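You operate a simulated robot arm through the tools that you are given. There is no shell and no other tool.

You run a simulated robot arm. Do the job below in one go: nothing can be reset, and whatever is moved stays where it is left.

## Task
Brush paste on the middle of the flat block, then close the tin.
Fine: blue brush back in the white holder, block into the kit tray. A coat counts when it lies all over at full strength: go over it till it gets no stronger.

The check looks at the end state, three seconds after you hand in, the way a careful person would. Anything else that was tipped, shoved, dropped, spilled or broken makes it a failure.

## Robot
A 7-joint arm with a two-finger parallel gripper, fixed in place. Base frame: the origin is on the floor under the middle of its stand, x ahead of it, y to its left, z up. Readings come in mm, rad, newtons and seconds.
With the tool pointing down near the work surface it reaches from about 420 to 900 mm from the base axis. Its first joint turns from -0.297 to 2.199 rad. Payload 1.57 kg.
The tool frame sits at the grasp point between the pads (the TCP): z along the fingers, y along the line on which they close. The tips reach 30 mm beyond it. The gripper opens to 80 mm. The fingers are 17 mm wide and 12 mm thick; the gripper's body (40 by 82 mm) begins 80 mm behind the TCP.
Orientation is told as [roll, pitch, yaw] about the base's x, y, z axes, in that order, counted from this pose: with the fingers straight down and closing along the base's y, the tool's x points along the base's -x, its y along +y and its z along -z.

## Interface
- The arm moves only by the tool move_arm. Its argument "deltas" is a list of rows, each a list of 6 numbers: the shift along the tool's x, y, z in mm, then the turn, a rotation vector about the tool's x, y, z in rad. In form: [[x, y, z, rx, ry, rz], ...]. A call has 1 to 20 rows; each row shifts and turns the commanded pose from where the row before left it, along the tool's axes as they then stand. "fingers" is the closure, from 0 (fully open) to 1 (shut), set as the call begins (left out, the last holds). Rows are played at 5 a second. More than 50 mm and 0.15 rad between two rows, or a gripper value outside its range, and nothing of the call is played. Where a pose cannot be reached the arm comes as near as it can. A force on the tool above 40 N (or 10 N above the force at the start of the call, whichever is more), or a blocked arm, ends the call early, and 0.2 s more pass. Each finger travels about 45 mm/s and halts on what it meets, pressing with about 23 N; the grip force reading is that of the motor and also rises with nothing between the fingers. The clock runs only during rows and for 0.2 s after the last one: add rows that do not move to give the fingers time. It gives the time, the measured TCP pose, the force on the tool (base axes), the opening and the grip force at its end, in the units of the frame above (readings bear some noise), with the torque about the TCP (base axes, N m) and any sound that the robot's microphone picked up.
- Cameras (640 x 400 px; columns grow to the right, rows downward): "scene" is fixed at [49.6, -648.3, 1510.7]; the picture's right is [0.44, -0.90, 0.00], its down [-0.68, -0.33, -0.66] and it looks along [0.59, 0.29, -0.75] (base axes); focal length 214 px, centre (320, 200). "wrist" rides on the gripper at [72, -7, -122] in the tool frame; the picture's right is [0.09, 1.00, 0.00], its down [-0.84, 0.08, -0.54] and it looks along [-0.54, 0.05, 0.84] (tool axes); focal length 238 px, centre (320, 200). There is no depth. A picture from a camera that has moved, and an enlarged one, comes with that camera's place and axes in the base frame and with its lens.
- capture(camera): a new picture of that camera. No time passes.
- slide_trunk(by): slides the trunk up (or, below 0, down) by that many mm; the arm rides with it, the base frame stays. It gives what a move gives, with no picture.
- inspect(camera, box): a new picture of the part [left, top, right, bottom] of that camera's present view, enlarged. No time passes.
- hand_in(): hands the job in; it is judged then, once.

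Places have to be worked out from the pictures, the camera data and where the tool is seen. Open the gripper and draw the arm clear of the work before you hand the job in, unless the task says otherwise.

The tools are called after "Request:" by a JSON object that holds its "api" and its "payload". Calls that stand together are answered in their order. move_arm: Moves the arm, as the interface text tells. Its arguments: {"type":"object","properties":{"deltas":{"type":"array","items":{"type":"array","items":{"type":"number"}}},"fingers":{"type":"number"}},"required":["deltas"]} The other tools are called the same way: slide_trunk (by) moves the trunk up or down; capture (camera) takes a picture; inspect (camera, box) takes an enlarged picture of a part of a camera's view; hand_in () hands the job in.

At the start:

```text
time_s: 0.0
position: [708.5, -35.8, 1105.0]
orientation: [0.001, 0.0, -0.001]
ft_force: [-0.2, 0.4, 0.1]
moment: [-0.01, -0.03, -0.01]
width: 80.2
gripper_force: 0.2
trunk travel left (down, up): [-650.0, 140.0]
```

scene: 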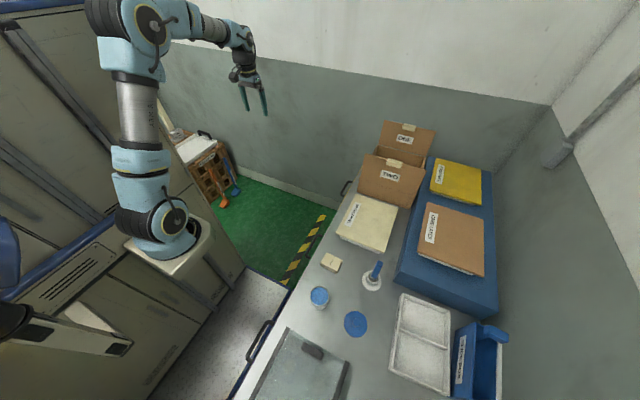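
wrist: 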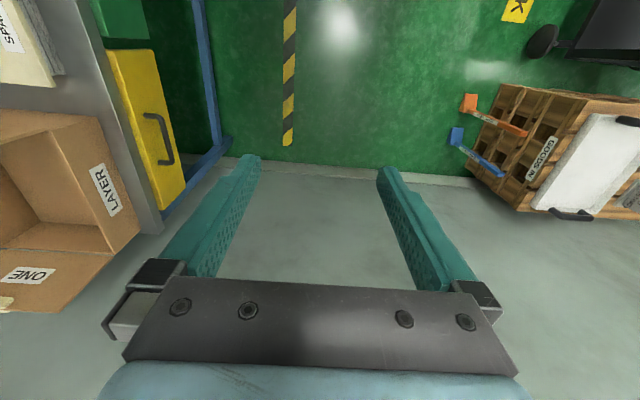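

I'll start by looking closely at the work surface, where the block, tin, lid, holder, tray and brush seem to be.

Request:
{"api": "inspect", "payload": {"camera": "scene", "box": [280, 220, 440, 360]}}

Request:
{"api": "inspect", "payload": {"camera": "scene", "box": [360, 260, 520, 400]}}

Request:
{"api": "inspect", "payload": {"camera": "scene", "box": [230, 300, 390, 400]}}

Request:
{"api": "inspect", "payload": {"camera": "scene", "box": [320, 110, 520, 290]}}

```text
2.86 times, centred on (360, 290) of scene
camera zoom: at [49.6, -648.3, 1510.7], right [0.44, -0.9, 0.0], down [-0.68, -0.33, -0.66], along [0.59, 0.29, -0.75], focal length 613 px, centre (206, -57)
```

zoom: 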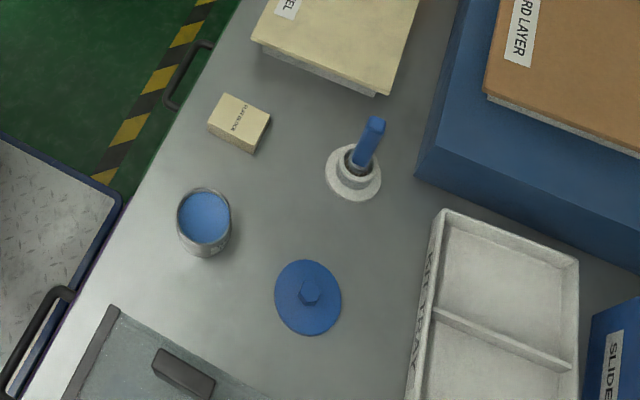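

```text
2.86 times, centred on (440, 330) of scene
camera zoom: at [49.6, -648.3, 1510.7], right [0.44, -0.9, 0.0], down [-0.68, -0.33, -0.66], along [0.59, 0.29, -0.75], focal length 613 px, centre (-23, -171)
```

zoom: 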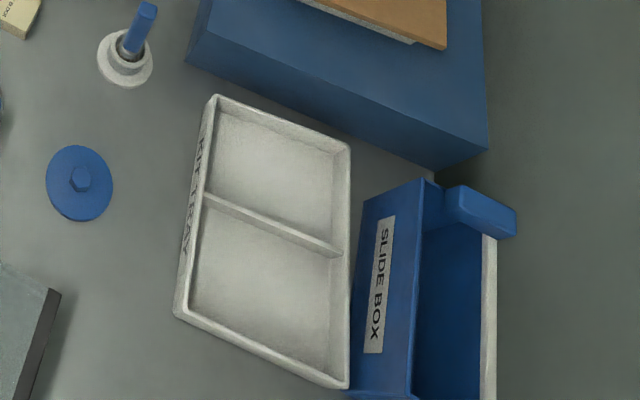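

```text
4.00 times, centred on (310, 350) of scene
camera zoom: at [49.6, -648.3, 1510.7], right [0.44, -0.9, 0.0], down [-0.68, -0.33, -0.66], along [0.59, 0.29, -0.75], focal length 858 px, centre (360, -400)
```

zoom: 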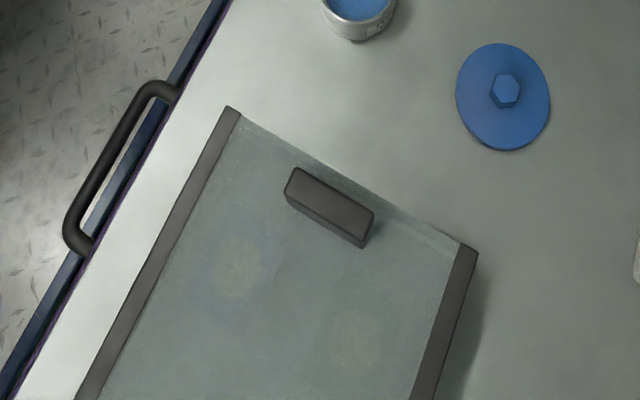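

```text
2.22 times, centred on (420, 200) of scene
camera zoom: at [49.6, -648.3, 1510.7], right [0.44, -0.9, 0.0], down [-0.68, -0.33, -0.66], along [0.59, 0.29, -0.75], focal length 477 px, centre (98, 200)
```

zoom: 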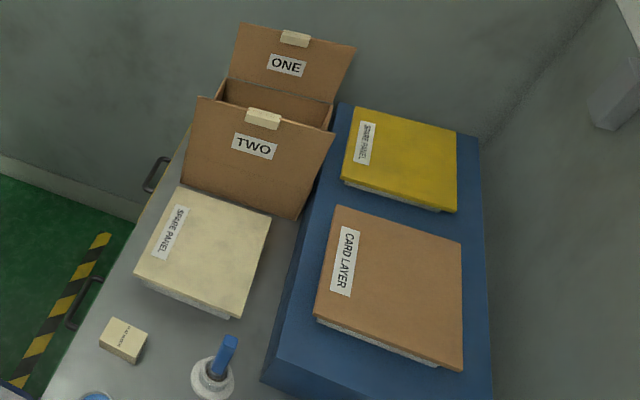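

The scene picture shows the open tin with blue paste, its lid lying beside it, the block, the brush in the white holder, and the kit tray. All of them lie toward -y. I'll move over there at the present height to look from the wrist camera.

Request:
{"api": "move_arm", "payload": {"deltas": [[17.3, -38.7, 0, 0, 0, 0], [17.3, -38.7, 0, 0, 0, 0], [17.3, -38.7, 0, 0, 0, 0], [17.3, -38.7, 0, 0, 0, 0], [17.3, -38.7, 0, 0, 0, 0], [17.3, -38.7, 0, 0, 0, 0]]}}

```text
time_s: 1.4
position: [604.5, -267.4, 1105.4]
orientation: [0.0, -0.001, 0.001]
ft_force: [-0.1, 1.1, -0.1]
moment: [-0.04, 0.02, 0.01]
width: 79.8
gripper_force: 0.1
trunk travel left (down, up): [-650.0, 140.0]
```

The move tracked well. I'll continue toward the work area and take pictures there.

Request:
{"api": "move_arm", "payload": {"deltas": [[17.3, -38.7, 0, 0, 0, 0], [17.3, -38.7, 0, 0, 0, 0], [17.3, -38.7, 0, 0, 0, 0], [17.3, -38.7, 0, 0, 0, 0], [17.3, -38.7, 0, 0, 0, 0], [17.3, -38.7, 0, 0, 0, 0]]}}

Request:
{"api": "capture", "payload": {"camera": "wrist"}}

Request:
{"api": "capture", "payload": {"camera": "scene"}}

```text
time_s: 2.8
position: [501.6, -500.6, 1104.9]
orientation: [-0.002, 0.0, 0.001]
ft_force: [-0.9, 1.2, -0.6]
moment: [-0.07, -0.05, -0.03]
width: 80.1
gripper_force: 0.0
trunk travel left (down, up): [-650.0, 140.0]
```

```text
taken
camera wrist: at [429.2, -507.8, 1227.8], right [-0.09, 1.0, 0.0], down [0.84, 0.08, 0.54], along [0.54, 0.05, -0.84], focal length 238 px, centre (320, 200)
```

wrist: 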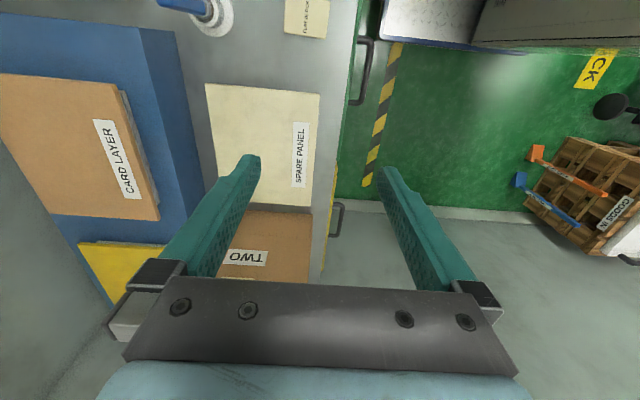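

```text
taken
```

scene: 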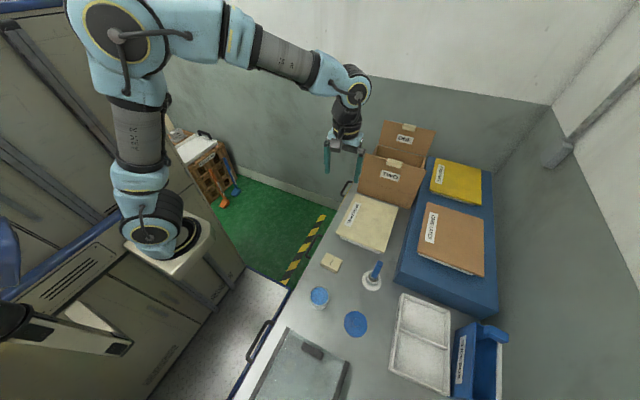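

Triangulating the block from the scene and wrist pictures gives a table height of about 720–740 mm, with the block near (388, -530). I'll go further over the work area for a better wrist view.

Request:
{"api": "move_arm", "payload": {"deltas": [[34.2, -30, 0, 0, 0, 0], [34.2, -30, 0, 0, 0, 0], [34.2, -30, 0, 0, 0, 0], [34.2, -30, 0, 0, 0, 0], [34.2, -30, 0, 0, 0, 0]]}}

Request:
{"api": "capture", "payload": {"camera": "wrist"}}

Request:
{"api": "capture", "payload": {"camera": "scene"}}

```text
time_s: 4.0
position: [331.0, -649.1, 1105.0]
orientation: [0.001, -0.001, -0.001]
ft_force: [0.7, 0.5, 0.2]
moment: [-0.01, 0.07, -0.04]
width: 79.9
gripper_force: 0.0
trunk travel left (down, up): [-650.0, 140.0]
```

```text
taken
camera wrist: at [259.4, -656.7, 1228.6], right [-0.09, 1.0, 0.0], down [0.84, 0.08, 0.54], along [0.54, 0.05, -0.84], focal length 238 px, centre (320, 200)
```

wrist: 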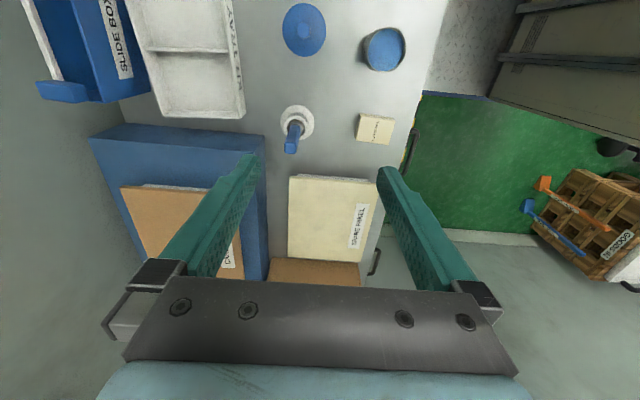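

```text
taken
```

scene: 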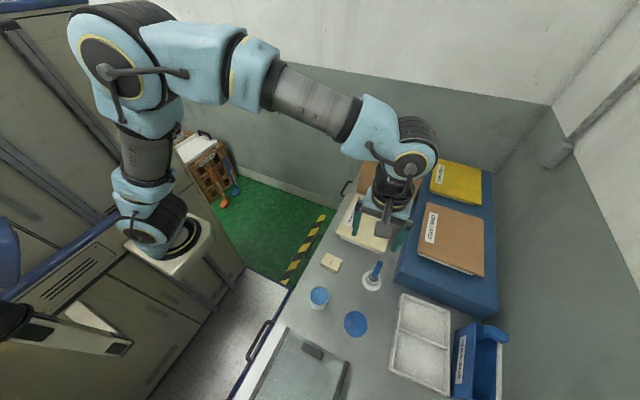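

The whole work area is now in the wrist view. I'll zoom in on the objects.

Request:
{"api": "inspect", "payload": {"camera": "wrist", "box": [260, 0, 420, 100]}}

Request:
{"api": "inspect", "payload": {"camera": "wrist", "box": [260, 80, 420, 180]}}

Request:
{"api": "inspect", "payload": {"camera": "wrist", "box": [100, 0, 260, 130]}}

Request:
{"api": "inspect", "payload": {"camera": "wrist", "box": [345, 100, 405, 150]}}

Request:
{"api": "inspect", "payload": {"camera": "scene", "box": [310, 245, 390, 300]}}

```text
4.00 times, centred on (340, 50) of wrist
camera zoom: at [259.4, -656.7, 1228.6], right [-0.09, 1.0, 0.0], down [0.84, 0.08, 0.54], along [0.54, 0.05, -0.84], focal length 953 px, centre (240, 800)
```

zoom: 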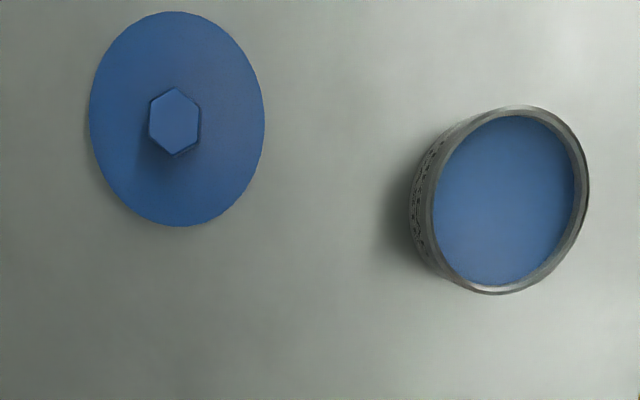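

```text
4.00 times, centred on (340, 130) of wrist
camera zoom: at [259.4, -656.7, 1228.6], right [-0.09, 1.0, 0.0], down [0.84, 0.08, 0.54], along [0.54, 0.05, -0.84], focal length 953 px, centre (240, 480)
```

zoom: 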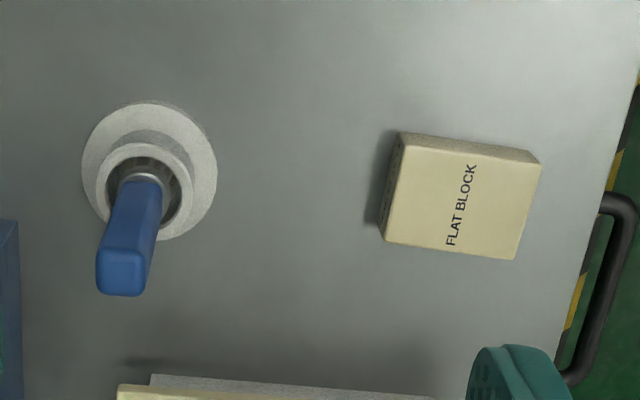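

```text
3.08 times, centred on (180, 65) of wrist
camera zoom: at [259.4, -656.7, 1228.6], right [-0.09, 1.0, 0.0], down [0.84, 0.08, 0.54], along [0.54, 0.05, -0.84], focal length 733 px, centre (751, 615)
```

zoom: 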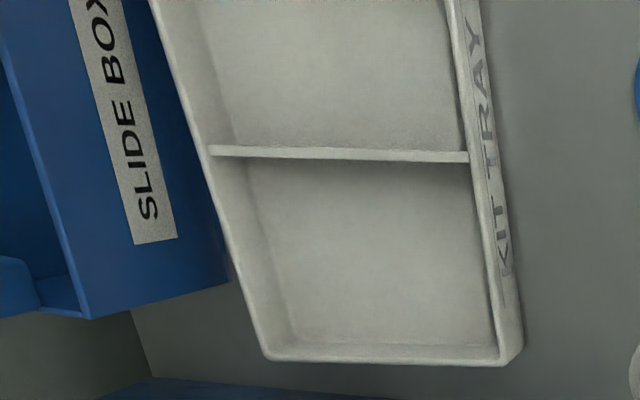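

```text
8.00 times, centred on (375, 125) of wrist
camera zoom: at [259.4, -656.7, 1228.6], right [-0.09, 1.0, 0.0], down [0.84, 0.08, 0.54], along [0.54, 0.05, -0.84], focal length 1907 px, centre (-120, 800)
```

zoom: 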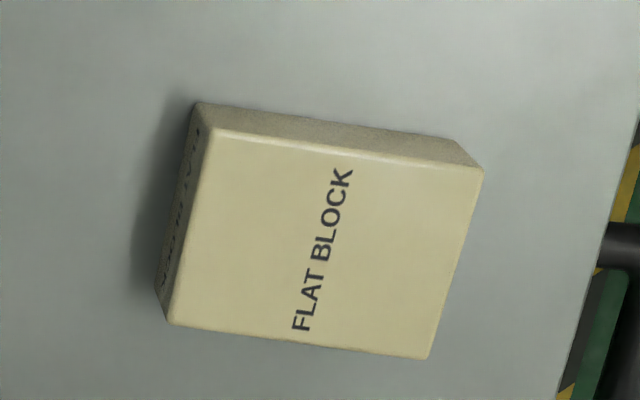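

```text
7.27 times, centred on (350, 272) of scene
camera zoom: at [49.6, -648.3, 1510.7], right [0.44, -0.9, 0.0], down [-0.68, -0.33, -0.66], along [0.59, 0.29, -0.75], focal length 1560 px, centre (102, -327)
```

zoom: 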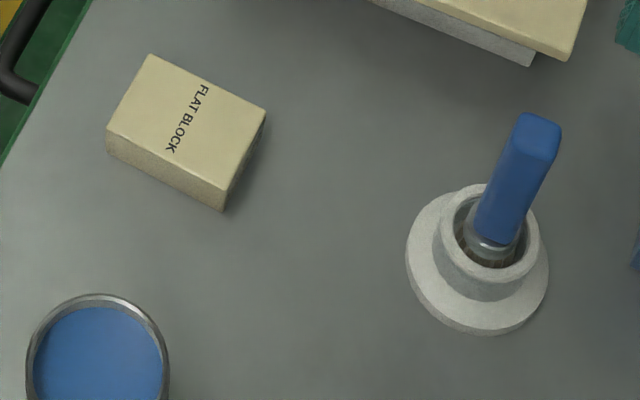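

From triangulation I get these rough places:

| Object | Centre (x, y) | Height |
|---|---|---|
| Tin rim | (255, -547) | z 771, about 67 mm across |
| Lid | (238, -685) | top about z 730 |
| Block top | (395, -529) | z 736 |
| Brush | (393, -690) | handle top about z 874 |
| Table | – | z about 708 |

I'll lower the trunk partway to bring the arm closer to working height.

Request:
{"api": "slide_trunk", "payload": {"by": -150}}

Request:
{"api": "capture", "payload": {"camera": "scene"}}

Request:
{"api": "capture", "payload": {"camera": "wrist"}}

```text
time_s: 5.8
position: [330.5, -649.8, 954.8]
orientation: [0.0, -0.001, -0.001]
ft_force: [-0.5, 0.7, 0.6]
moment: [-0.01, 0.01, -0.03]
width: 80.1
gripper_force: 0.1
trunk travel left (down, up): [-500.0, 290.0]
```

```text
taken
```

scene: 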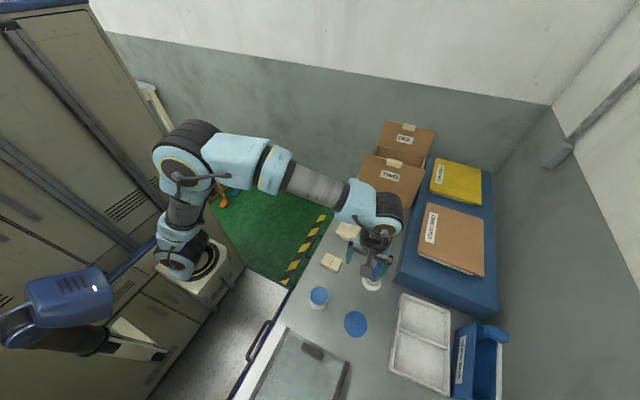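

```text
taken
camera wrist: at [259.1, -657.0, 1078.5], right [-0.09, 1.0, 0.0], down [0.84, 0.08, 0.54], along [0.54, 0.05, -0.84], focal length 238 px, centre (320, 200)
```

wrist: 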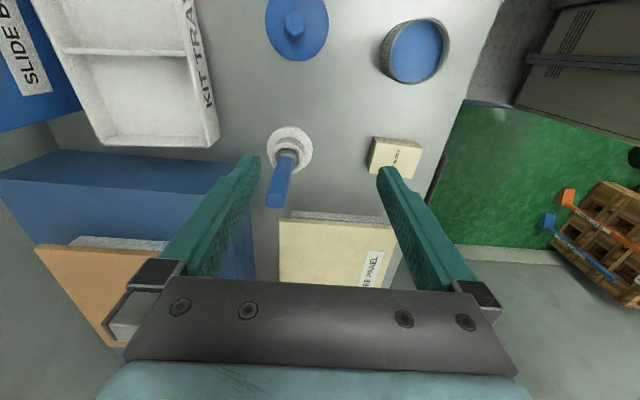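

The trunk lowered cleanly. I'll zoom on the brush and holder, the tin, the lid and the tray from this closer viewpoint.

Request:
{"api": "inspect", "payload": {"camera": "wrist", "box": [250, 115, 330, 215]}}

Request:
{"api": "inspect", "payload": {"camera": "wrist", "box": [370, 5, 460, 95]}}

Request:
{"api": "inspect", "payload": {"camera": "wrist", "box": [255, 0, 345, 70]}}

Request:
{"api": "inspect", "payload": {"camera": "wrist", "box": [360, 130, 430, 185]}}

Request:
{"api": "inspect", "payload": {"camera": "scene", "box": [340, 255, 400, 300]}}

```text
4.00 times, centred on (290, 165) of wrist
camera zoom: at [259.1, -657.0, 1078.5], right [-0.09, 1.0, 0.0], down [0.84, 0.08, 0.54], along [0.54, 0.05, -0.84], focal length 953 px, centre (440, 340)
```

zoom: 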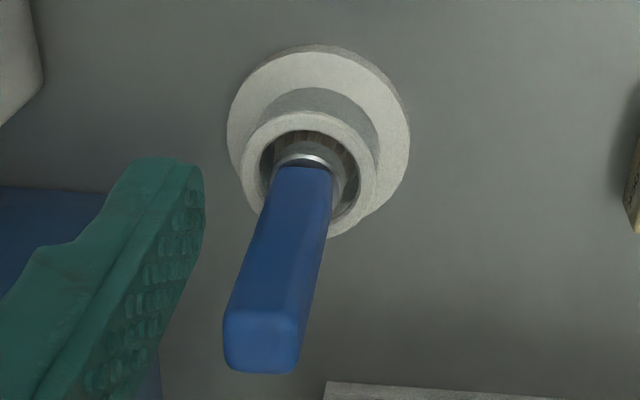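

```text
4.44 times, centred on (415, 50) of wrist
camera zoom: at [259.1, -657.0, 1078.5], right [-0.09, 1.0, 0.0], down [0.84, 0.08, 0.54], along [0.54, 0.05, -0.84], focal length 1059 px, centre (-102, 867)
```

zoom: 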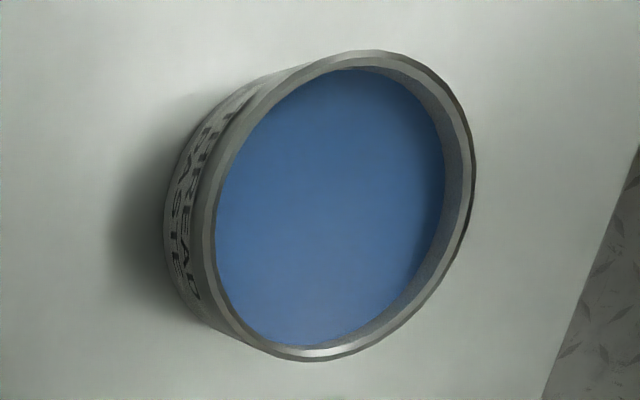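

```text
5.71 times, centred on (300, 35) of wrist
camera zoom: at [259.1, -657.0, 1078.5], right [-0.09, 1.0, 0.0], down [0.84, 0.08, 0.54], along [0.54, 0.05, -0.84], focal length 1362 px, centre (434, 1143)
```

zoom: 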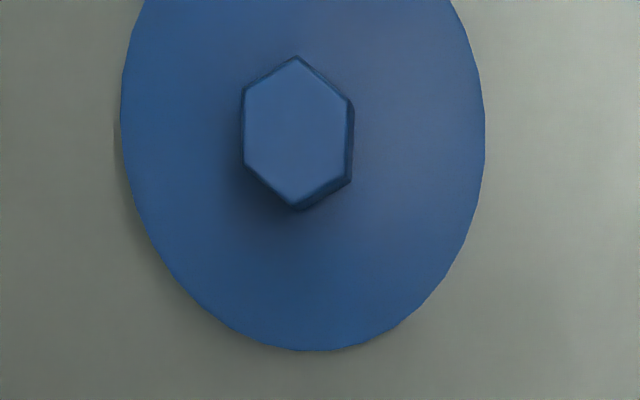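

```text
7.27 times, centred on (395, 158) of wrist
camera zoom: at [259.1, -657.0, 1078.5], right [-0.09, 1.0, 0.0], down [0.84, 0.08, 0.54], along [0.54, 0.05, -0.84], focal length 1734 px, centre (-226, 509)
```

zoom: 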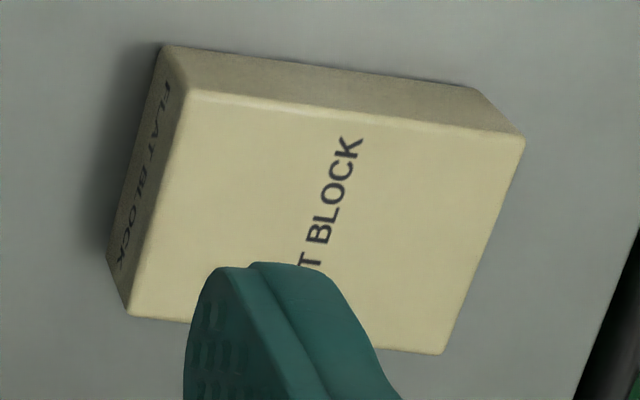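

```text
8.89 times, centred on (370, 278) of scene
camera zoom: at [49.6, -648.3, 1510.7], right [0.44, -0.9, 0.0], down [-0.68, -0.33, -0.66], along [0.59, 0.29, -0.75], focal length 1906 px, centre (-124, -489)
```

zoom: 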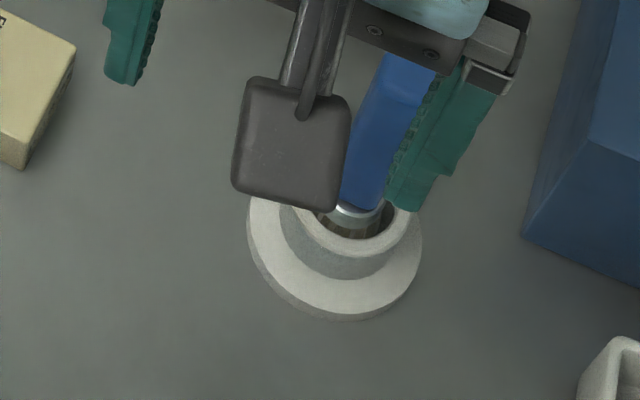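

The second view sharpens the estimates. The brush stands vertical in the holder centre at about (396, -691), with handle top z≈873 and holder rim z≈764. The tin rim is at (254, -548, 772) and the lid knob at (240, -685, 751). I'll zoom closer on the brush handle to see how its faces are turned.

Request:
{"api": "inspect", "payload": {"camera": "wrist", "box": [262, 150, 312, 215]}}

Request:
{"api": "inspect", "payload": {"camera": "wrist", "box": [20, 0, 230, 150]}}

```text
6.15 times, centred on (287, 182) of wrist
camera zoom: at [259.1, -657.0, 1078.5], right [-0.09, 1.0, 0.0], down [0.84, 0.08, 0.54], along [0.54, 0.05, -0.84], focal length 1467 px, centre (523, 308)
```

zoom: 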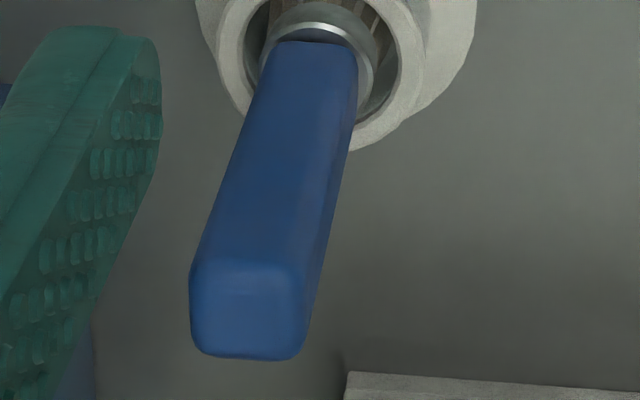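

```text
2.67 times, centred on (125, 75) of wrist
camera zoom: at [259.1, -657.0, 1078.5], right [-0.09, 1.0, 0.0], down [0.84, 0.08, 0.54], along [0.54, 0.05, -0.84], focal length 636 px, centre (840, 533)
```

zoom: 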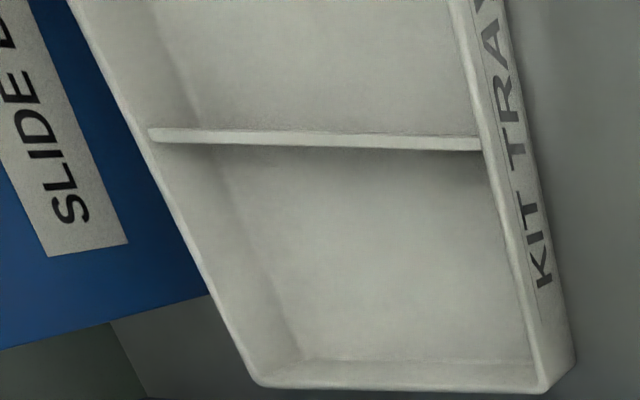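

The handle faces line up with the base axes, about 18×18 mm and centred at (396, -690.7), so I can grip it along y at yaw 0. I'll move above it and then check the alignment.

Request:
{"api": "move_arm", "payload": {"deltas": [[-32.7, -20.4, 0, 0, 0, 0], [-32.8, -20.5, 0, 0, 0, 0], [0, 0, 0, 0, 0, 0]], "fingers": 0}}

Request:
{"api": "capture", "payload": {"camera": "wrist"}}

```text
time_s: 6.5
position: [396.4, -690.5, 956.4]
orientation: [0.0, 0.001, 0.0]
ft_force: [-0.2, 0.2, 0.6]
moment: [0.03, -0.02, -0.04]
width: 80.1
gripper_force: 0.2
trunk travel left (down, up): [-500.0, 290.0]
```

```text
taken
camera wrist: at [324.9, -698.5, 1079.4], right [-0.09, 1.0, 0.0], down [0.84, 0.08, 0.54], along [0.54, 0.05, -0.84], focal length 238 px, centre (320, 200)
```

wrist: 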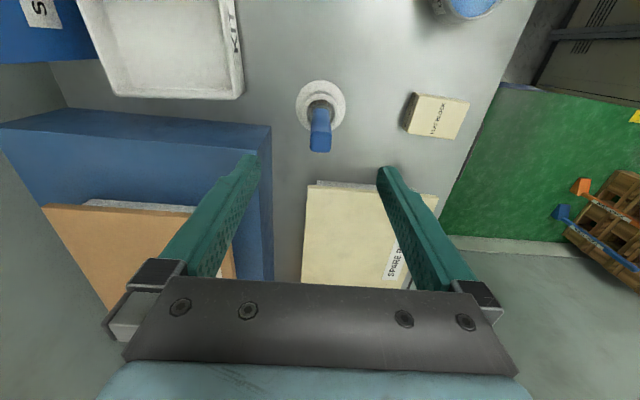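

The brush sits midway between the fingers at about (397, -692). I'll descend in small rows to TCP z≈835 with the gripper open.

Request:
{"api": "move_arm", "payload": {"deltas": [[0, -0.5, 25, 0, 0, 0], [0, 0, 25, 0, 0, 0], [0, 0, 25, 0, 0, 0], [0, 0, 25, 0, 0, 0], [0, 0, 21, 0, 0, 0], [0, 0, 0, 0, 0, 0]], "fingers": 0}}

Request:
{"api": "capture", "payload": {"camera": "wrist"}}

Request:
{"api": "inspect", "payload": {"camera": "scene", "box": [320, 230, 420, 310]}}

```text
time_s: 8.0
position: [395.8, -692.0, 834.5]
orientation: [-0.001, 0.0, 0.001]
ft_force: [0.2, -0.3, 0.6]
moment: [0.0, 0.03, 0.03]
width: 80.1
gripper_force: 0.0
trunk travel left (down, up): [-500.0, 290.0]
```

```text
taken
camera wrist: at [323.4, -698.5, 957.8], right [-0.09, 1.0, 0.0], down [0.84, 0.08, 0.54], along [0.54, 0.05, -0.84], focal length 238 px, centre (320, 200)
```

wrist: 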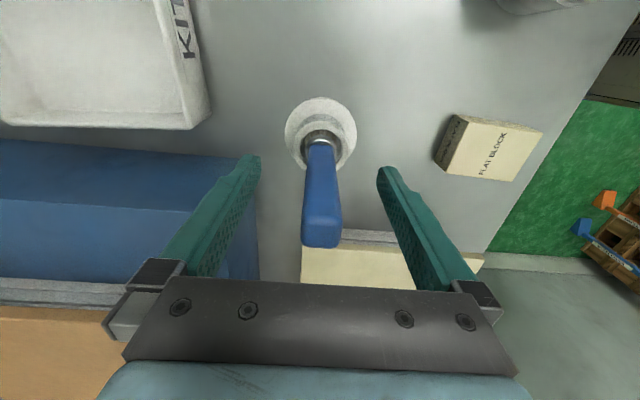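

```text
5.00 times, centred on (370, 270) of scene
camera zoom: at [49.6, -648.3, 1510.7], right [0.44, -0.9, 0.0], down [-0.68, -0.33, -0.66], along [0.59, 0.29, -0.75], focal length 1072 px, centre (70, -150)
```

zoom: 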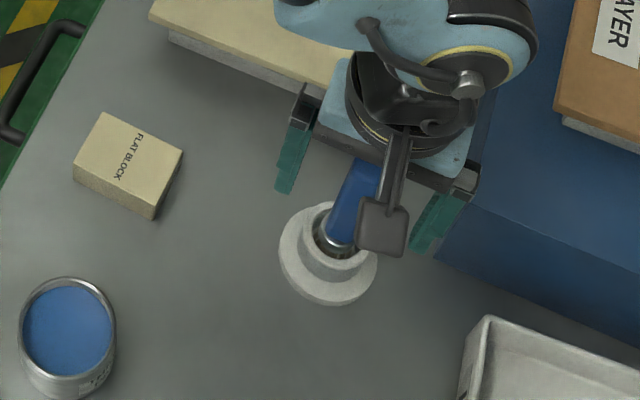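

The handle is centred between the pads. I'll close the gripper on it and allow time for the fingers to reach it.

Request:
{"api": "move_arm", "payload": {"deltas": [[0, 0.7, 0, 0, 0, 0], [0, 0, 0, 0, 0, 0], [0, 0, 0, 0, 0, 0], [0, 0, 0, 0, 0, 0], [0, 0, 0, 0, 0, 0], [0, 0, 0, 0, 0, 0], [0, 0, 0, 0, 0, 0]], "fingers": 1}}

Request:
{"api": "capture", "payload": {"camera": "wrist"}}

```text
time_s: 9.6
position: [395.4, -690.5, 834.0]
orientation: [0.0, -0.002, 0.0]
ft_force: [-0.3, 0.0, 0.7]
moment: [0.0, 0.02, 0.0]
width: 19.6
gripper_force: 23.2
trunk travel left (down, up): [-500.0, 290.0]
```

```text
taken
camera wrist: at [324.0, -697.7, 958.0], right [-0.09, 1.0, 0.0], down [0.84, 0.08, 0.54], along [0.54, 0.05, -0.84], focal length 238 px, centre (320, 200)
```

wrist: 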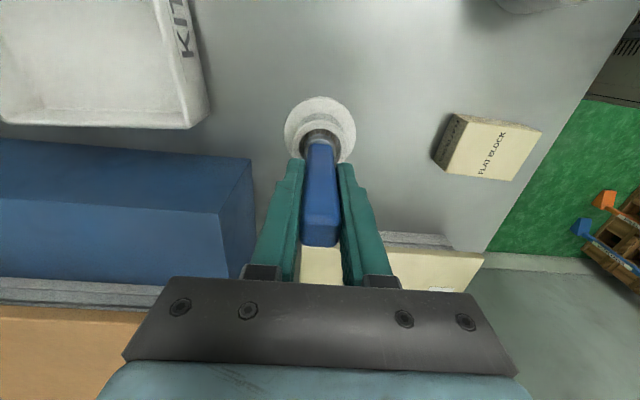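

The handle is gripped at width 19.6 and 23 N, with the TCP at (395.4, -690.5, 834.0), and I'll use that pose for the return. I'll lift straight up now.

Request:
{"api": "move_arm", "payload": {"deltas": [[0, 0, -10, 0, 0, 0], [0, 0, -20, 0, 0, 0], [0, 0, -25, 0, 0, 0], [0, 0, -25, 0, 0, 0], [0, 0, -20, 0, 0, 0], [0, 0, 0, 0, 0, 0]]}}

Request:
{"api": "capture", "payload": {"camera": "wrist"}}

Request:
{"api": "inspect", "payload": {"camera": "scene", "box": [320, 200, 420, 310]}}

```text
time_s: 10.9
position: [393.9, -690.3, 932.8]
orientation: [0.0, -0.001, -0.001]
ft_force: [-0.2, 0.3, -0.7]
moment: [0.01, 0.01, -0.01]
width: 19.2
gripper_force: 22.8
trunk travel left (down, up): [-500.0, 290.0]
```

```text
taken
camera wrist: at [322.9, -697.6, 1056.4], right [-0.09, 1.0, 0.0], down [0.84, 0.08, 0.54], along [0.54, 0.05, -0.84], focal length 238 px, centre (320, 200)
```

wrist: 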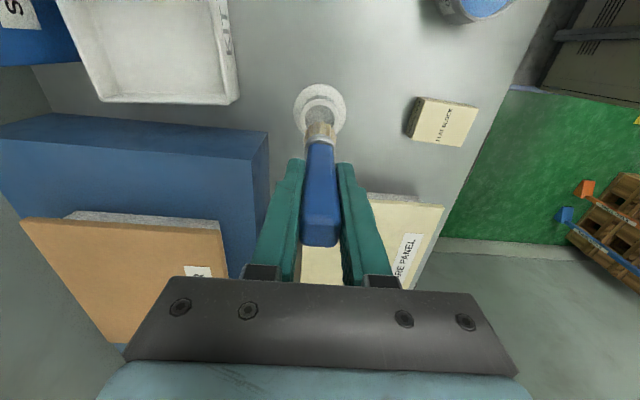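

```text
3.64 times, centred on (370, 255) of scene
camera zoom: at [49.6, -648.3, 1510.7], right [0.44, -0.9, 0.0], down [-0.68, -0.33, -0.66], along [0.59, 0.29, -0.75], focal length 780 px, centre (138, 0)
```

zoom: 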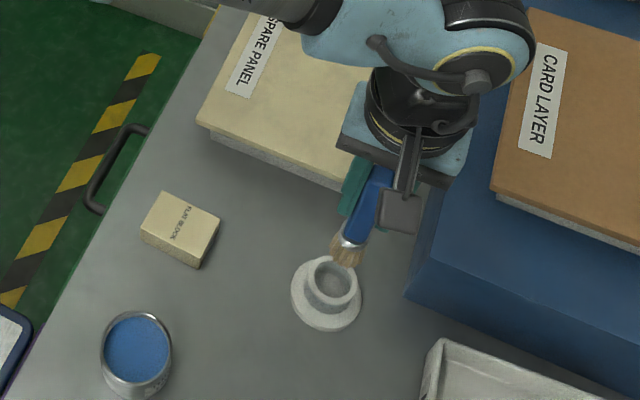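

The brush is out, with pale bristles below a ferrule. I'll zoom to measure how far the bristle tips hang below the tool.

Request:
{"api": "inspect", "payload": {"camera": "scene", "box": [345, 240, 395, 300]}}

Request:
{"api": "inspect", "payload": {"camera": "wrist", "box": [285, 75, 365, 175]}}

```text
6.67 times, centred on (370, 270) of scene
camera zoom: at [49.6, -648.3, 1510.7], right [0.44, -0.9, 0.0], down [-0.68, -0.33, -0.66], along [0.59, 0.29, -0.75], focal length 1430 px, centre (-13, -267)
```

zoom: 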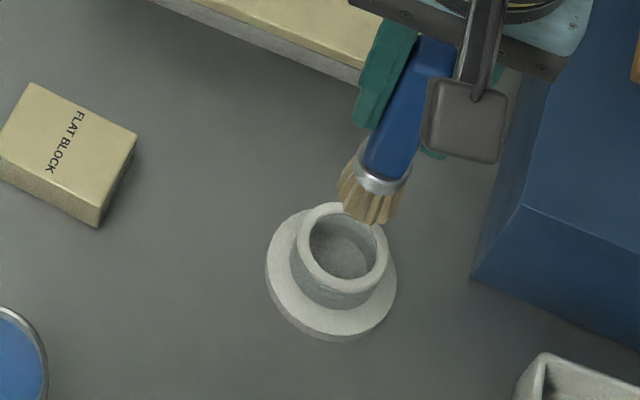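

```text
4.00 times, centred on (325, 125) of wrist
camera zoom: at [322.9, -697.6, 1056.4], right [-0.09, 1.0, 0.0], down [0.84, 0.08, 0.54], along [0.54, 0.05, -0.84], focal length 953 px, centre (300, 500)
```

zoom: 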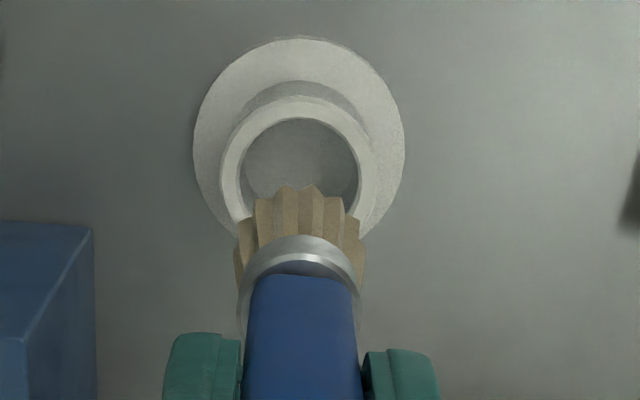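

The bristle tips hang about 107 mm below the TCP, and the bundle is about 28–30 mm across. I'll carry the brush above the tin centre (254, -548), keeping well above its rim.

Request:
{"api": "move_arm", "payload": {"deltas": [[23.6, 23.8, 0, 0, 0, 0], [23.6, 23.8, 0, 0, 0, 0], [23.6, 23.8, 0, 0, 0, 0], [23.6, 23.8, 0, 0, 0, 0], [23.6, 23.8, 0, 0, 0, 0], [23.4, 23.9, 0, 0, 0, 0], [0, 0, 0, 0, 0, 0]]}}

Request:
{"api": "capture", "payload": {"camera": "wrist"}}

Request:
{"api": "inspect", "payload": {"camera": "scene", "box": [270, 220, 390, 330]}}

```text
time_s: 12.6
position: [254.6, -549.5, 932.8]
orientation: [0.0, 0.001, 0.0]
ft_force: [0.9, 0.1, 0.1]
moment: [0.02, -0.02, -0.03]
width: 19.3
gripper_force: 22.8
trunk travel left (down, up): [-500.0, 290.0]
```

```text
taken
camera wrist: at [182.2, -556.0, 1055.7], right [-0.09, 1.0, 0.0], down [0.84, 0.08, 0.54], along [0.54, 0.05, -0.84], focal length 238 px, centre (320, 200)
```

wrist: 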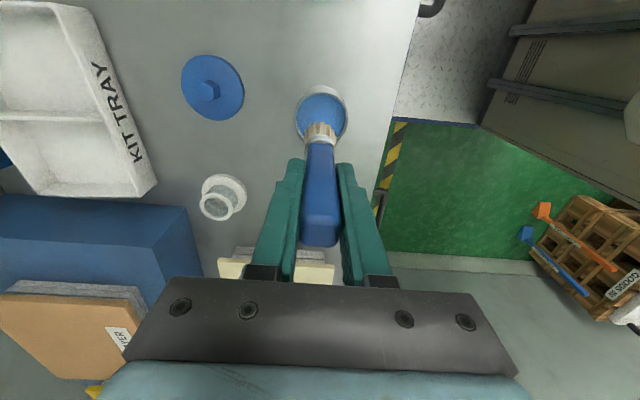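

```text
3.64 times, centred on (330, 275) of scene
camera zoom: at [49.6, -648.3, 1510.7], right [0.44, -0.9, 0.0], down [-0.68, -0.33, -0.66], along [0.59, 0.29, -0.75], focal length 780 px, centre (284, -73)
```

zoom: 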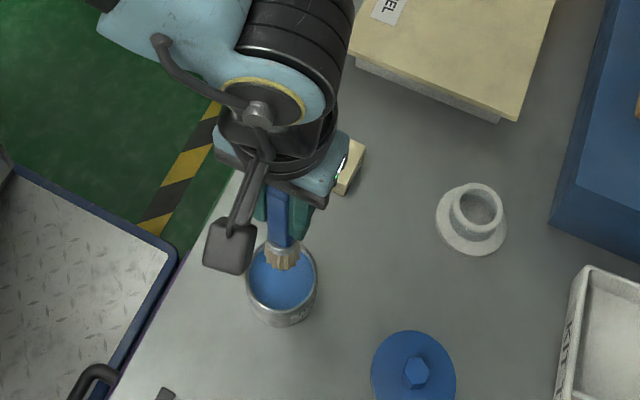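

The brush is over the tin. I'll check its centring on the tin with a zoom before dipping.

Request:
{"api": "inspect", "payload": {"camera": "wrist", "box": [280, 75, 360, 155]}}

Request:
{"api": "inspect", "payload": {"camera": "scene", "box": [325, 270, 375, 320]}}

```text
5.00 times, centred on (320, 115) of wrist
camera zoom: at [182.2, -556.0, 1055.7], right [-0.09, 1.0, 0.0], down [0.84, 0.08, 0.54], along [0.54, 0.05, -0.84], focal length 1192 px, centre (320, 625)
```

zoom: 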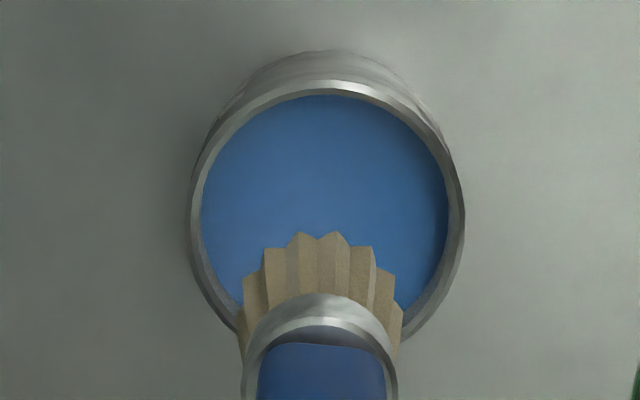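

```text
8.00 times, centred on (350, 295) of scene
camera zoom: at [49.6, -648.3, 1510.7], right [0.44, -0.9, 0.0], down [-0.68, -0.33, -0.66], along [0.59, 0.29, -0.75], focal length 1716 px, centre (80, -560)
```

zoom: 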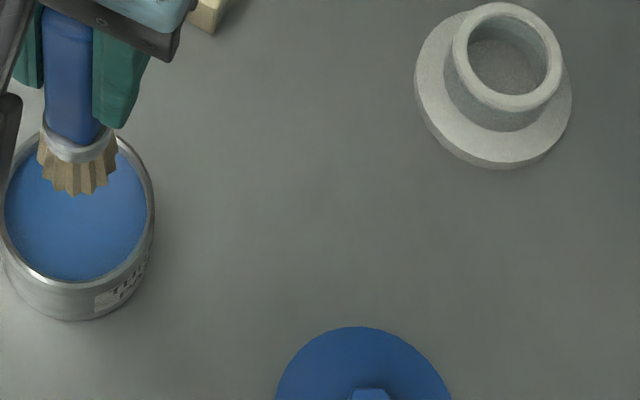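

The brush is centred on the tin within 1–2 mm. The paste surface is about 753 and the tips about 829. I'll lower slowly so the tips go about 8–10 mm into the paste, well clear of the tin bottom.

Request:
{"api": "move_arm", "payload": {"deltas": [[0, 0, 20, 0, 0, 0], [0, 0, 20, 0, 0, 0], [0, 0, 15, 0, 0, 0], [0, 0, 10, 0, 0, 0], [0, 0, 8, 0, 0, 0], [0, 0, 6, 0, 0, 0], [0, 0, 5, 0, 0, 0], [0, 0, 0, 0, 0, 0]]}}

Request:
{"api": "inspect", "payload": {"camera": "wrist", "box": [270, 75, 370, 175]}}

Request:
{"api": "inspect", "payload": {"camera": "scene", "box": [295, 260, 375, 320]}}

```text
time_s: 14.3
position: [254.5, -548.0, 851.3]
orientation: [-0.003, 0.001, -0.001]
ft_force: [0.3, -1.6, 21.6]
moment: [-0.11, -0.05, -0.01]
width: 19.6
gripper_force: 23.1
trunk travel left (down, up): [-500.0, 290.0]
```

```text
4.00 times, centred on (320, 125) of wrist
camera zoom: at [183.4, -555.4, 973.8], right [-0.09, 1.0, 0.0], down [0.84, 0.08, 0.54], along [0.54, 0.05, -0.84], focal length 953 px, centre (320, 500)
```

zoom: 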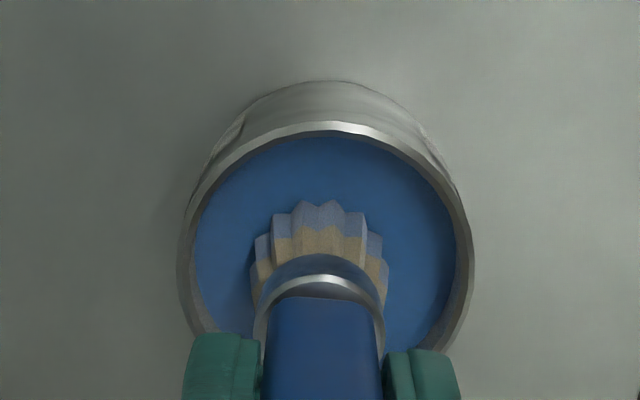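

```text
6.67 times, centred on (335, 290) of scene
camera zoom: at [49.6, -648.3, 1510.7], right [0.44, -0.9, 0.0], down [-0.68, -0.33, -0.66], along [0.59, 0.29, -0.75], focal length 1430 px, centre (220, -400)
```

zoom: 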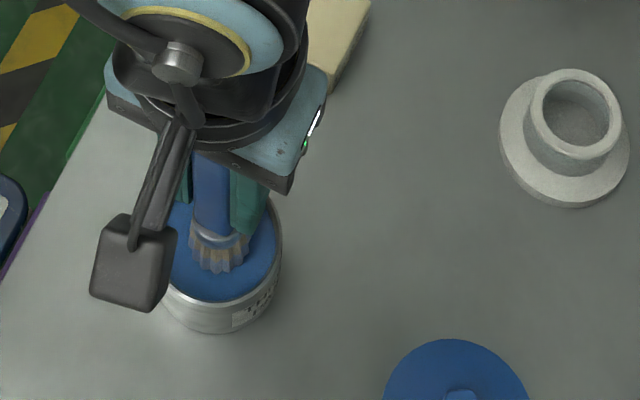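

The force reads 21.6 N upward, so the brush is pressing on the paste body. The bristle ends are now blue, so it has picked up paste. I'll raise it straight up now.

Request:
{"api": "move_arm", "payload": {"deltas": [[0, 0, -3, 0, 0, 0], [0, 0, -3, 0, 0, 0], [0, 0, 0, 0, 0, 0]]}}

Request:
{"api": "inspect", "payload": {"camera": "wrist", "box": [270, 75, 370, 175]}}

```text
time_s: 15.2
position: [254.3, -546.6, 856.4]
orientation: [0.0, 0.0, 0.0]
ft_force: [0.1, -0.3, -1.5]
moment: [0.02, 0.0, 0.0]
width: 19.5
gripper_force: 23.1
trunk travel left (down, up): [-500.0, 290.0]
```

```text
4.00 times, centred on (320, 125) of wrist
camera zoom: at [183.4, -554.2, 979.0], right [-0.09, 1.0, 0.0], down [0.84, 0.08, 0.54], along [0.54, 0.05, -0.84], focal length 953 px, centre (320, 500)
```

zoom: 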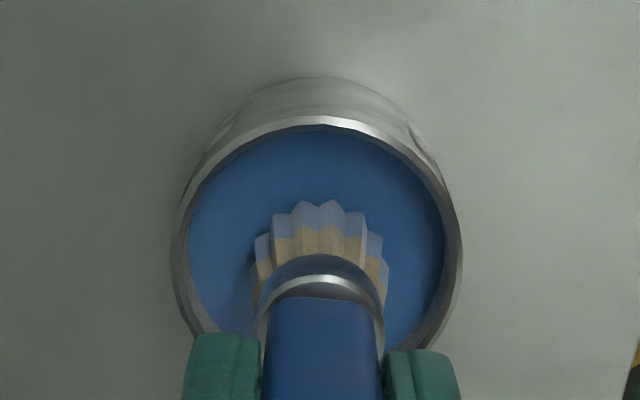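

The force dropped to zero at TCP z≈856, so contact is at about 852. I'll dip once more with light pressure and a short dwell to be sure the bristles are fully loaded.

Request:
{"api": "move_arm", "payload": {"deltas": [[0, 0, 3, 0, 0, 0], [0, 0, 2, 0, 0, 0], [0, 0, 0, 0, 0, 0], [0, 0, 0, 0, 0, 0], [0, 0, 0, 0, 0, 0]]}}

Request:
{"api": "inspect", "payload": {"camera": "wrist", "box": [270, 75, 370, 175]}}

```text
time_s: 16.4
position: [254.7, -547.4, 851.9]
orientation: [-0.002, 0.0, 0.0]
ft_force: [-0.2, 0.3, -1.2]
moment: [-0.03, -0.01, 0.01]
width: 19.5
gripper_force: 23.1
trunk travel left (down, up): [-500.0, 290.0]
```

```text
4.00 times, centred on (320, 125) of wrist
camera zoom: at [183.4, -554.4, 974.2], right [-0.09, 1.0, 0.0], down [0.84, 0.08, 0.54], along [0.54, 0.05, -0.84], focal length 953 px, centre (320, 500)
```

zoom: 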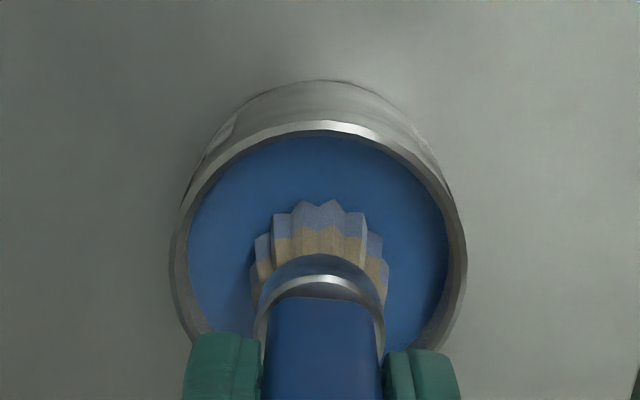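

There's no contact at command 851. I'll lower 1 mm at a time to touch lightly.

Request:
{"api": "move_arm", "payload": {"deltas": [[0, 0, 1, 0, 0, 0], [0, 0, 0, 0, 0, 0], [0, 0, 0, 0, 0, 0]]}}

Request:
{"api": "inspect", "payload": {"camera": "wrist", "box": [270, 75, 370, 175]}}

```text
time_s: 17.1
position: [255.4, -546.4, 850.9]
orientation: [-0.001, -0.001, 0.0]
ft_force: [2.0, 2.1, 16.2]
moment: [0.25, -0.19, -0.01]
width: 19.4
gripper_force: 22.4
trunk travel left (down, up): [-500.0, 290.0]
```

```text
4.00 times, centred on (320, 125) of wrist
camera zoom: at [183.1, -554.5, 973.8], right [-0.09, 1.0, 0.0], down [0.84, 0.08, 0.54], along [0.54, 0.05, -0.84], focal length 953 px, centre (320, 500)
```

zoom: 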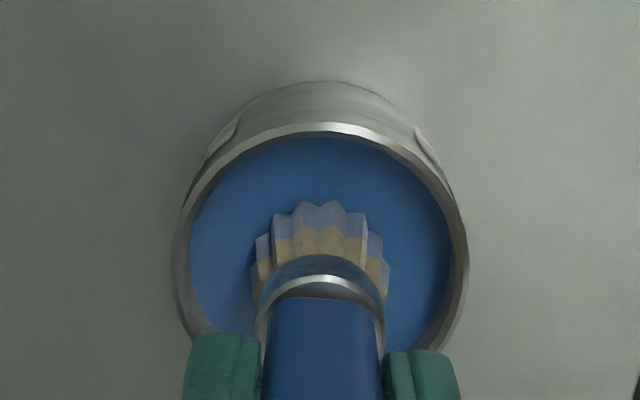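

A light touch gives 16 N. Compared with before the dip, the brush may have slid up in the grip, so I'll raise it and check with full pictures.

Request:
{"api": "move_arm", "payload": {"deltas": [[0, 0, -2, 0, 0, 0], [0, 0, -10, 0, 0, 0], [0, 0, -20, 0, 0, 0], [0, 0, -25, 0, 0, 0], [0, 0, -27, 0, 0, 0], [0, 0, 0, 0, 0, 0]]}}

Request:
{"api": "capture", "payload": {"camera": "wrist"}}

Request:
{"api": "inspect", "payload": {"camera": "wrist", "box": [280, 75, 360, 155]}}

Request:
{"api": "inspect", "payload": {"camera": "scene", "box": [290, 250, 370, 320]}}

```text
time_s: 18.6
position: [254.1, -548.1, 934.0]
orientation: [0.0, 0.0, 0.001]
ft_force: [0.2, -0.5, -0.6]
moment: [-0.01, -0.01, -0.01]
width: 19.5
gripper_force: 23.4
trunk travel left (down, up): [-500.0, 290.0]
```

```text
taken
camera wrist: at [183.1, -555.0, 1056.7], right [-0.09, 1.0, 0.0], down [0.84, 0.08, 0.54], along [0.54, 0.05, -0.84], focal length 238 px, centre (320, 200)
```

wrist: 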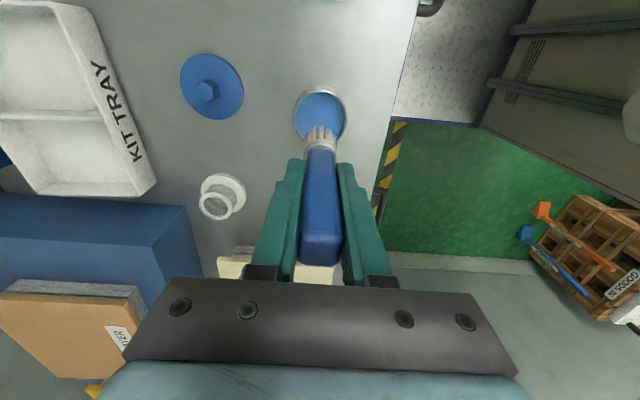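

```text
5.00 times, centred on (320, 115) of wrist
camera zoom: at [183.1, -555.0, 1056.7], right [-0.09, 1.0, 0.0], down [0.84, 0.08, 0.54], along [0.54, 0.05, -0.84], focal length 1192 px, centre (320, 625)
```

zoom: 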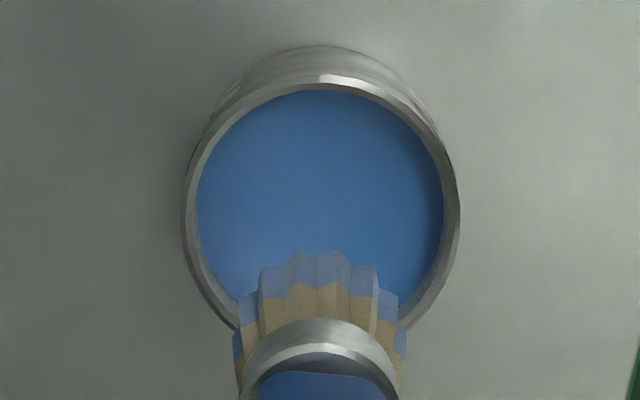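

```text
5.71 times, centred on (330, 285) of scene
camera zoom: at [49.6, -648.3, 1510.7], right [0.44, -0.9, 0.0], down [-0.68, -0.33, -0.66], along [0.59, 0.29, -0.75], focal length 1226 px, centre (263, -286)
```

zoom: 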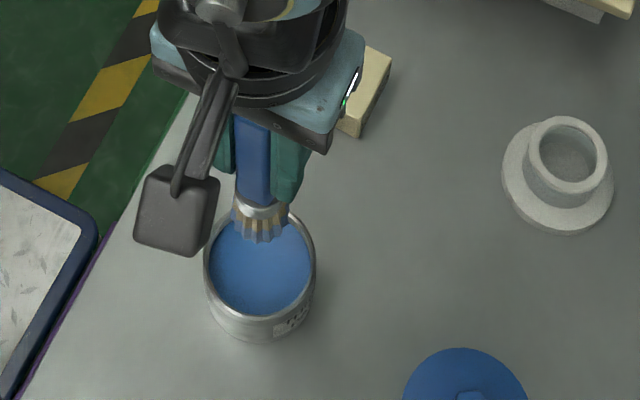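

The brush slid up about 13 mm in the grip, so the tips are now about 92 mm below the TCP. The bristle ends are evenly loaded. I'll carry the brush calmly over to the block centre, about (395, -529).

Request:
{"api": "move_arm", "payload": {"deltas": [[0, 0, 0, 0, 0, 0], [-17.7, 2.4, 0, 0, 0, 0], [-17.7, 2.4, 0, 0, 0, 0], [-17.7, 2.4, 0, 0, 0, 0], [-17.7, 2.4, 0, 0, 0, 0], [-17.7, 2.4, 0, 0, 0, 0], [-17.7, 2.4, 0, 0, 0, 0], [-17.7, 2.3, 0, 0, 0, 0], [-17.5, 2.3, 0, 0, 0, 0], [0, 0, 20, 0, 0, 0], [0, 0, 20, 0, 0, 0], [0, 0, 20, 0, 0, 0], [0, 0, 0, 0, 0, 0]]}}

Request:
{"api": "capture", "payload": {"camera": "wrist"}}

Request:
{"api": "inspect", "payload": {"camera": "scene", "box": [290, 220, 390, 320]}}

Request:
{"api": "inspect", "payload": {"camera": "wrist", "box": [280, 80, 380, 180]}}

```text
time_s: 21.4
position: [395.1, -528.7, 873.2]
orientation: [0.002, 0.0, 0.0]
ft_force: [0.1, -0.2, -1.1]
moment: [-0.02, 0.01, 0.01]
width: 19.5
gripper_force: 22.8
trunk travel left (down, up): [-500.0, 290.0]
```

```text
taken
camera wrist: at [323.7, -536.2, 996.0], right [-0.09, 1.0, 0.0], down [0.84, 0.08, 0.54], along [0.54, 0.05, -0.84], focal length 238 px, centre (320, 200)
```

wrist: 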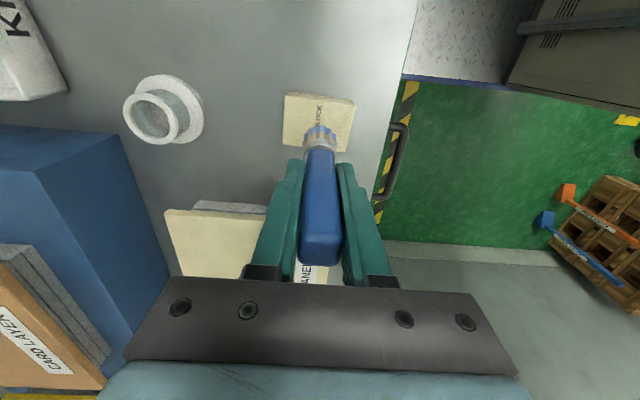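

```text
4.00 times, centred on (340, 270) of scene
camera zoom: at [49.6, -648.3, 1510.7], right [0.44, -0.9, 0.0], down [-0.68, -0.33, -0.66], along [0.59, 0.29, -0.75], focal length 858 px, centre (240, -80)
```

zoom: 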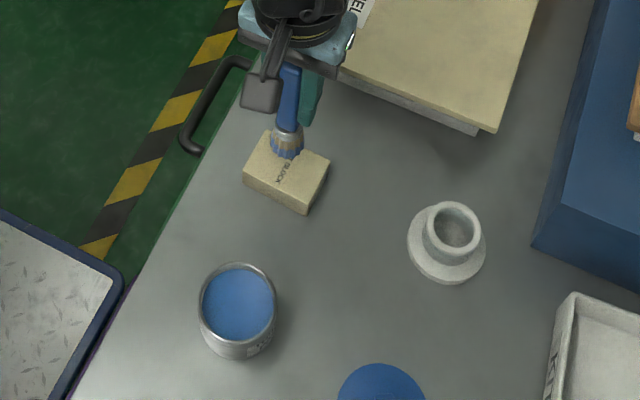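

```text
4.00 times, centred on (330, 130) of wrist
camera zoom: at [323.7, -536.2, 996.0], right [-0.09, 1.0, 0.0], down [0.84, 0.08, 0.54], along [0.54, 0.05, -0.84], focal length 953 px, centre (280, 480)
```

zoom: 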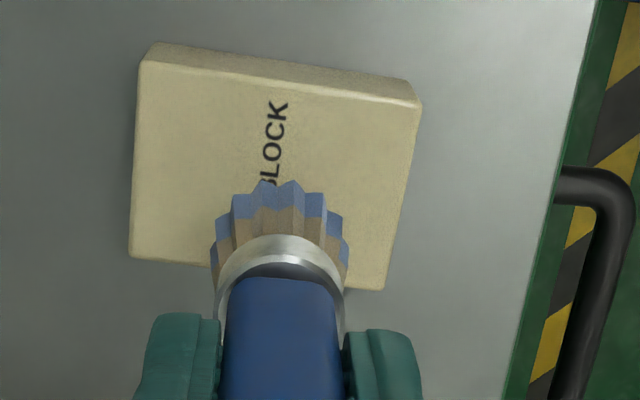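

The block centre is about (395.5, -531), aligned within a few degrees. I'll lower to just above its top and then feel for contact in small steps.

Request:
{"api": "move_arm", "payload": {"deltas": [[0, -1.0, 12, 0, 0, 0], [0, -0.8, 12, 0, 0, 0], [0, 0, 8, 0, 0, 0], [0, 0, 3, 0, 0, 0], [0, 0, 0, 0, 0, 0]]}}

Request:
{"api": "inspect", "payload": {"camera": "scene", "box": [310, 230, 370, 280]}}

Request:
{"api": "inspect", "payload": {"camera": "wrist", "box": [280, 80, 380, 180]}}

```text
time_s: 22.6
position: [396.8, -530.9, 840.5]
orientation: [-0.003, -0.001, 0.001]
ft_force: [-0.5, 1.9, 16.1]
moment: [0.18, 0.04, 0.03]
width: 19.5
gripper_force: 23.0
trunk travel left (down, up): [-500.0, 290.0]
```

```text
8.00 times, centred on (340, 255) of scene
camera zoom: at [49.6, -648.3, 1510.7], right [0.44, -0.9, 0.0], down [-0.68, -0.33, -0.66], along [0.59, 0.29, -0.75], focal length 1716 px, centre (160, -240)
```

zoom: 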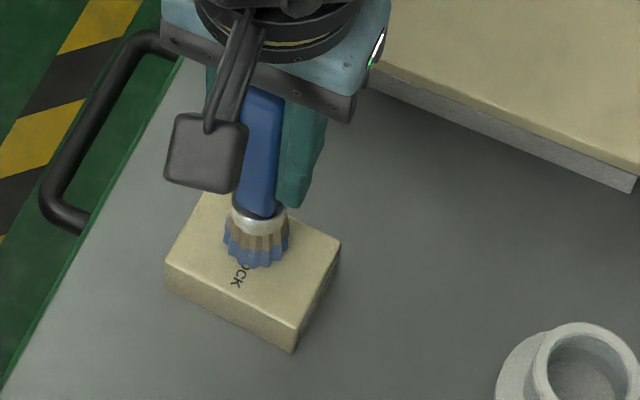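

```text
4.00 times, centred on (330, 130) of wrist
camera zoom: at [324.7, -537.7, 963.7], right [-0.09, 1.0, 0.0], down [0.84, 0.08, 0.54], along [0.54, 0.05, -0.84], focal length 953 px, centre (280, 480)
```

zoom: 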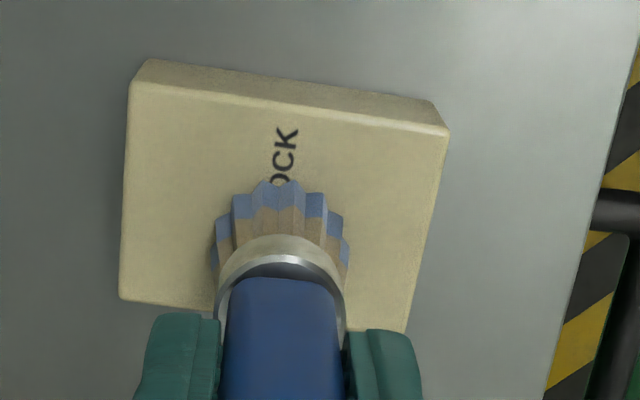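

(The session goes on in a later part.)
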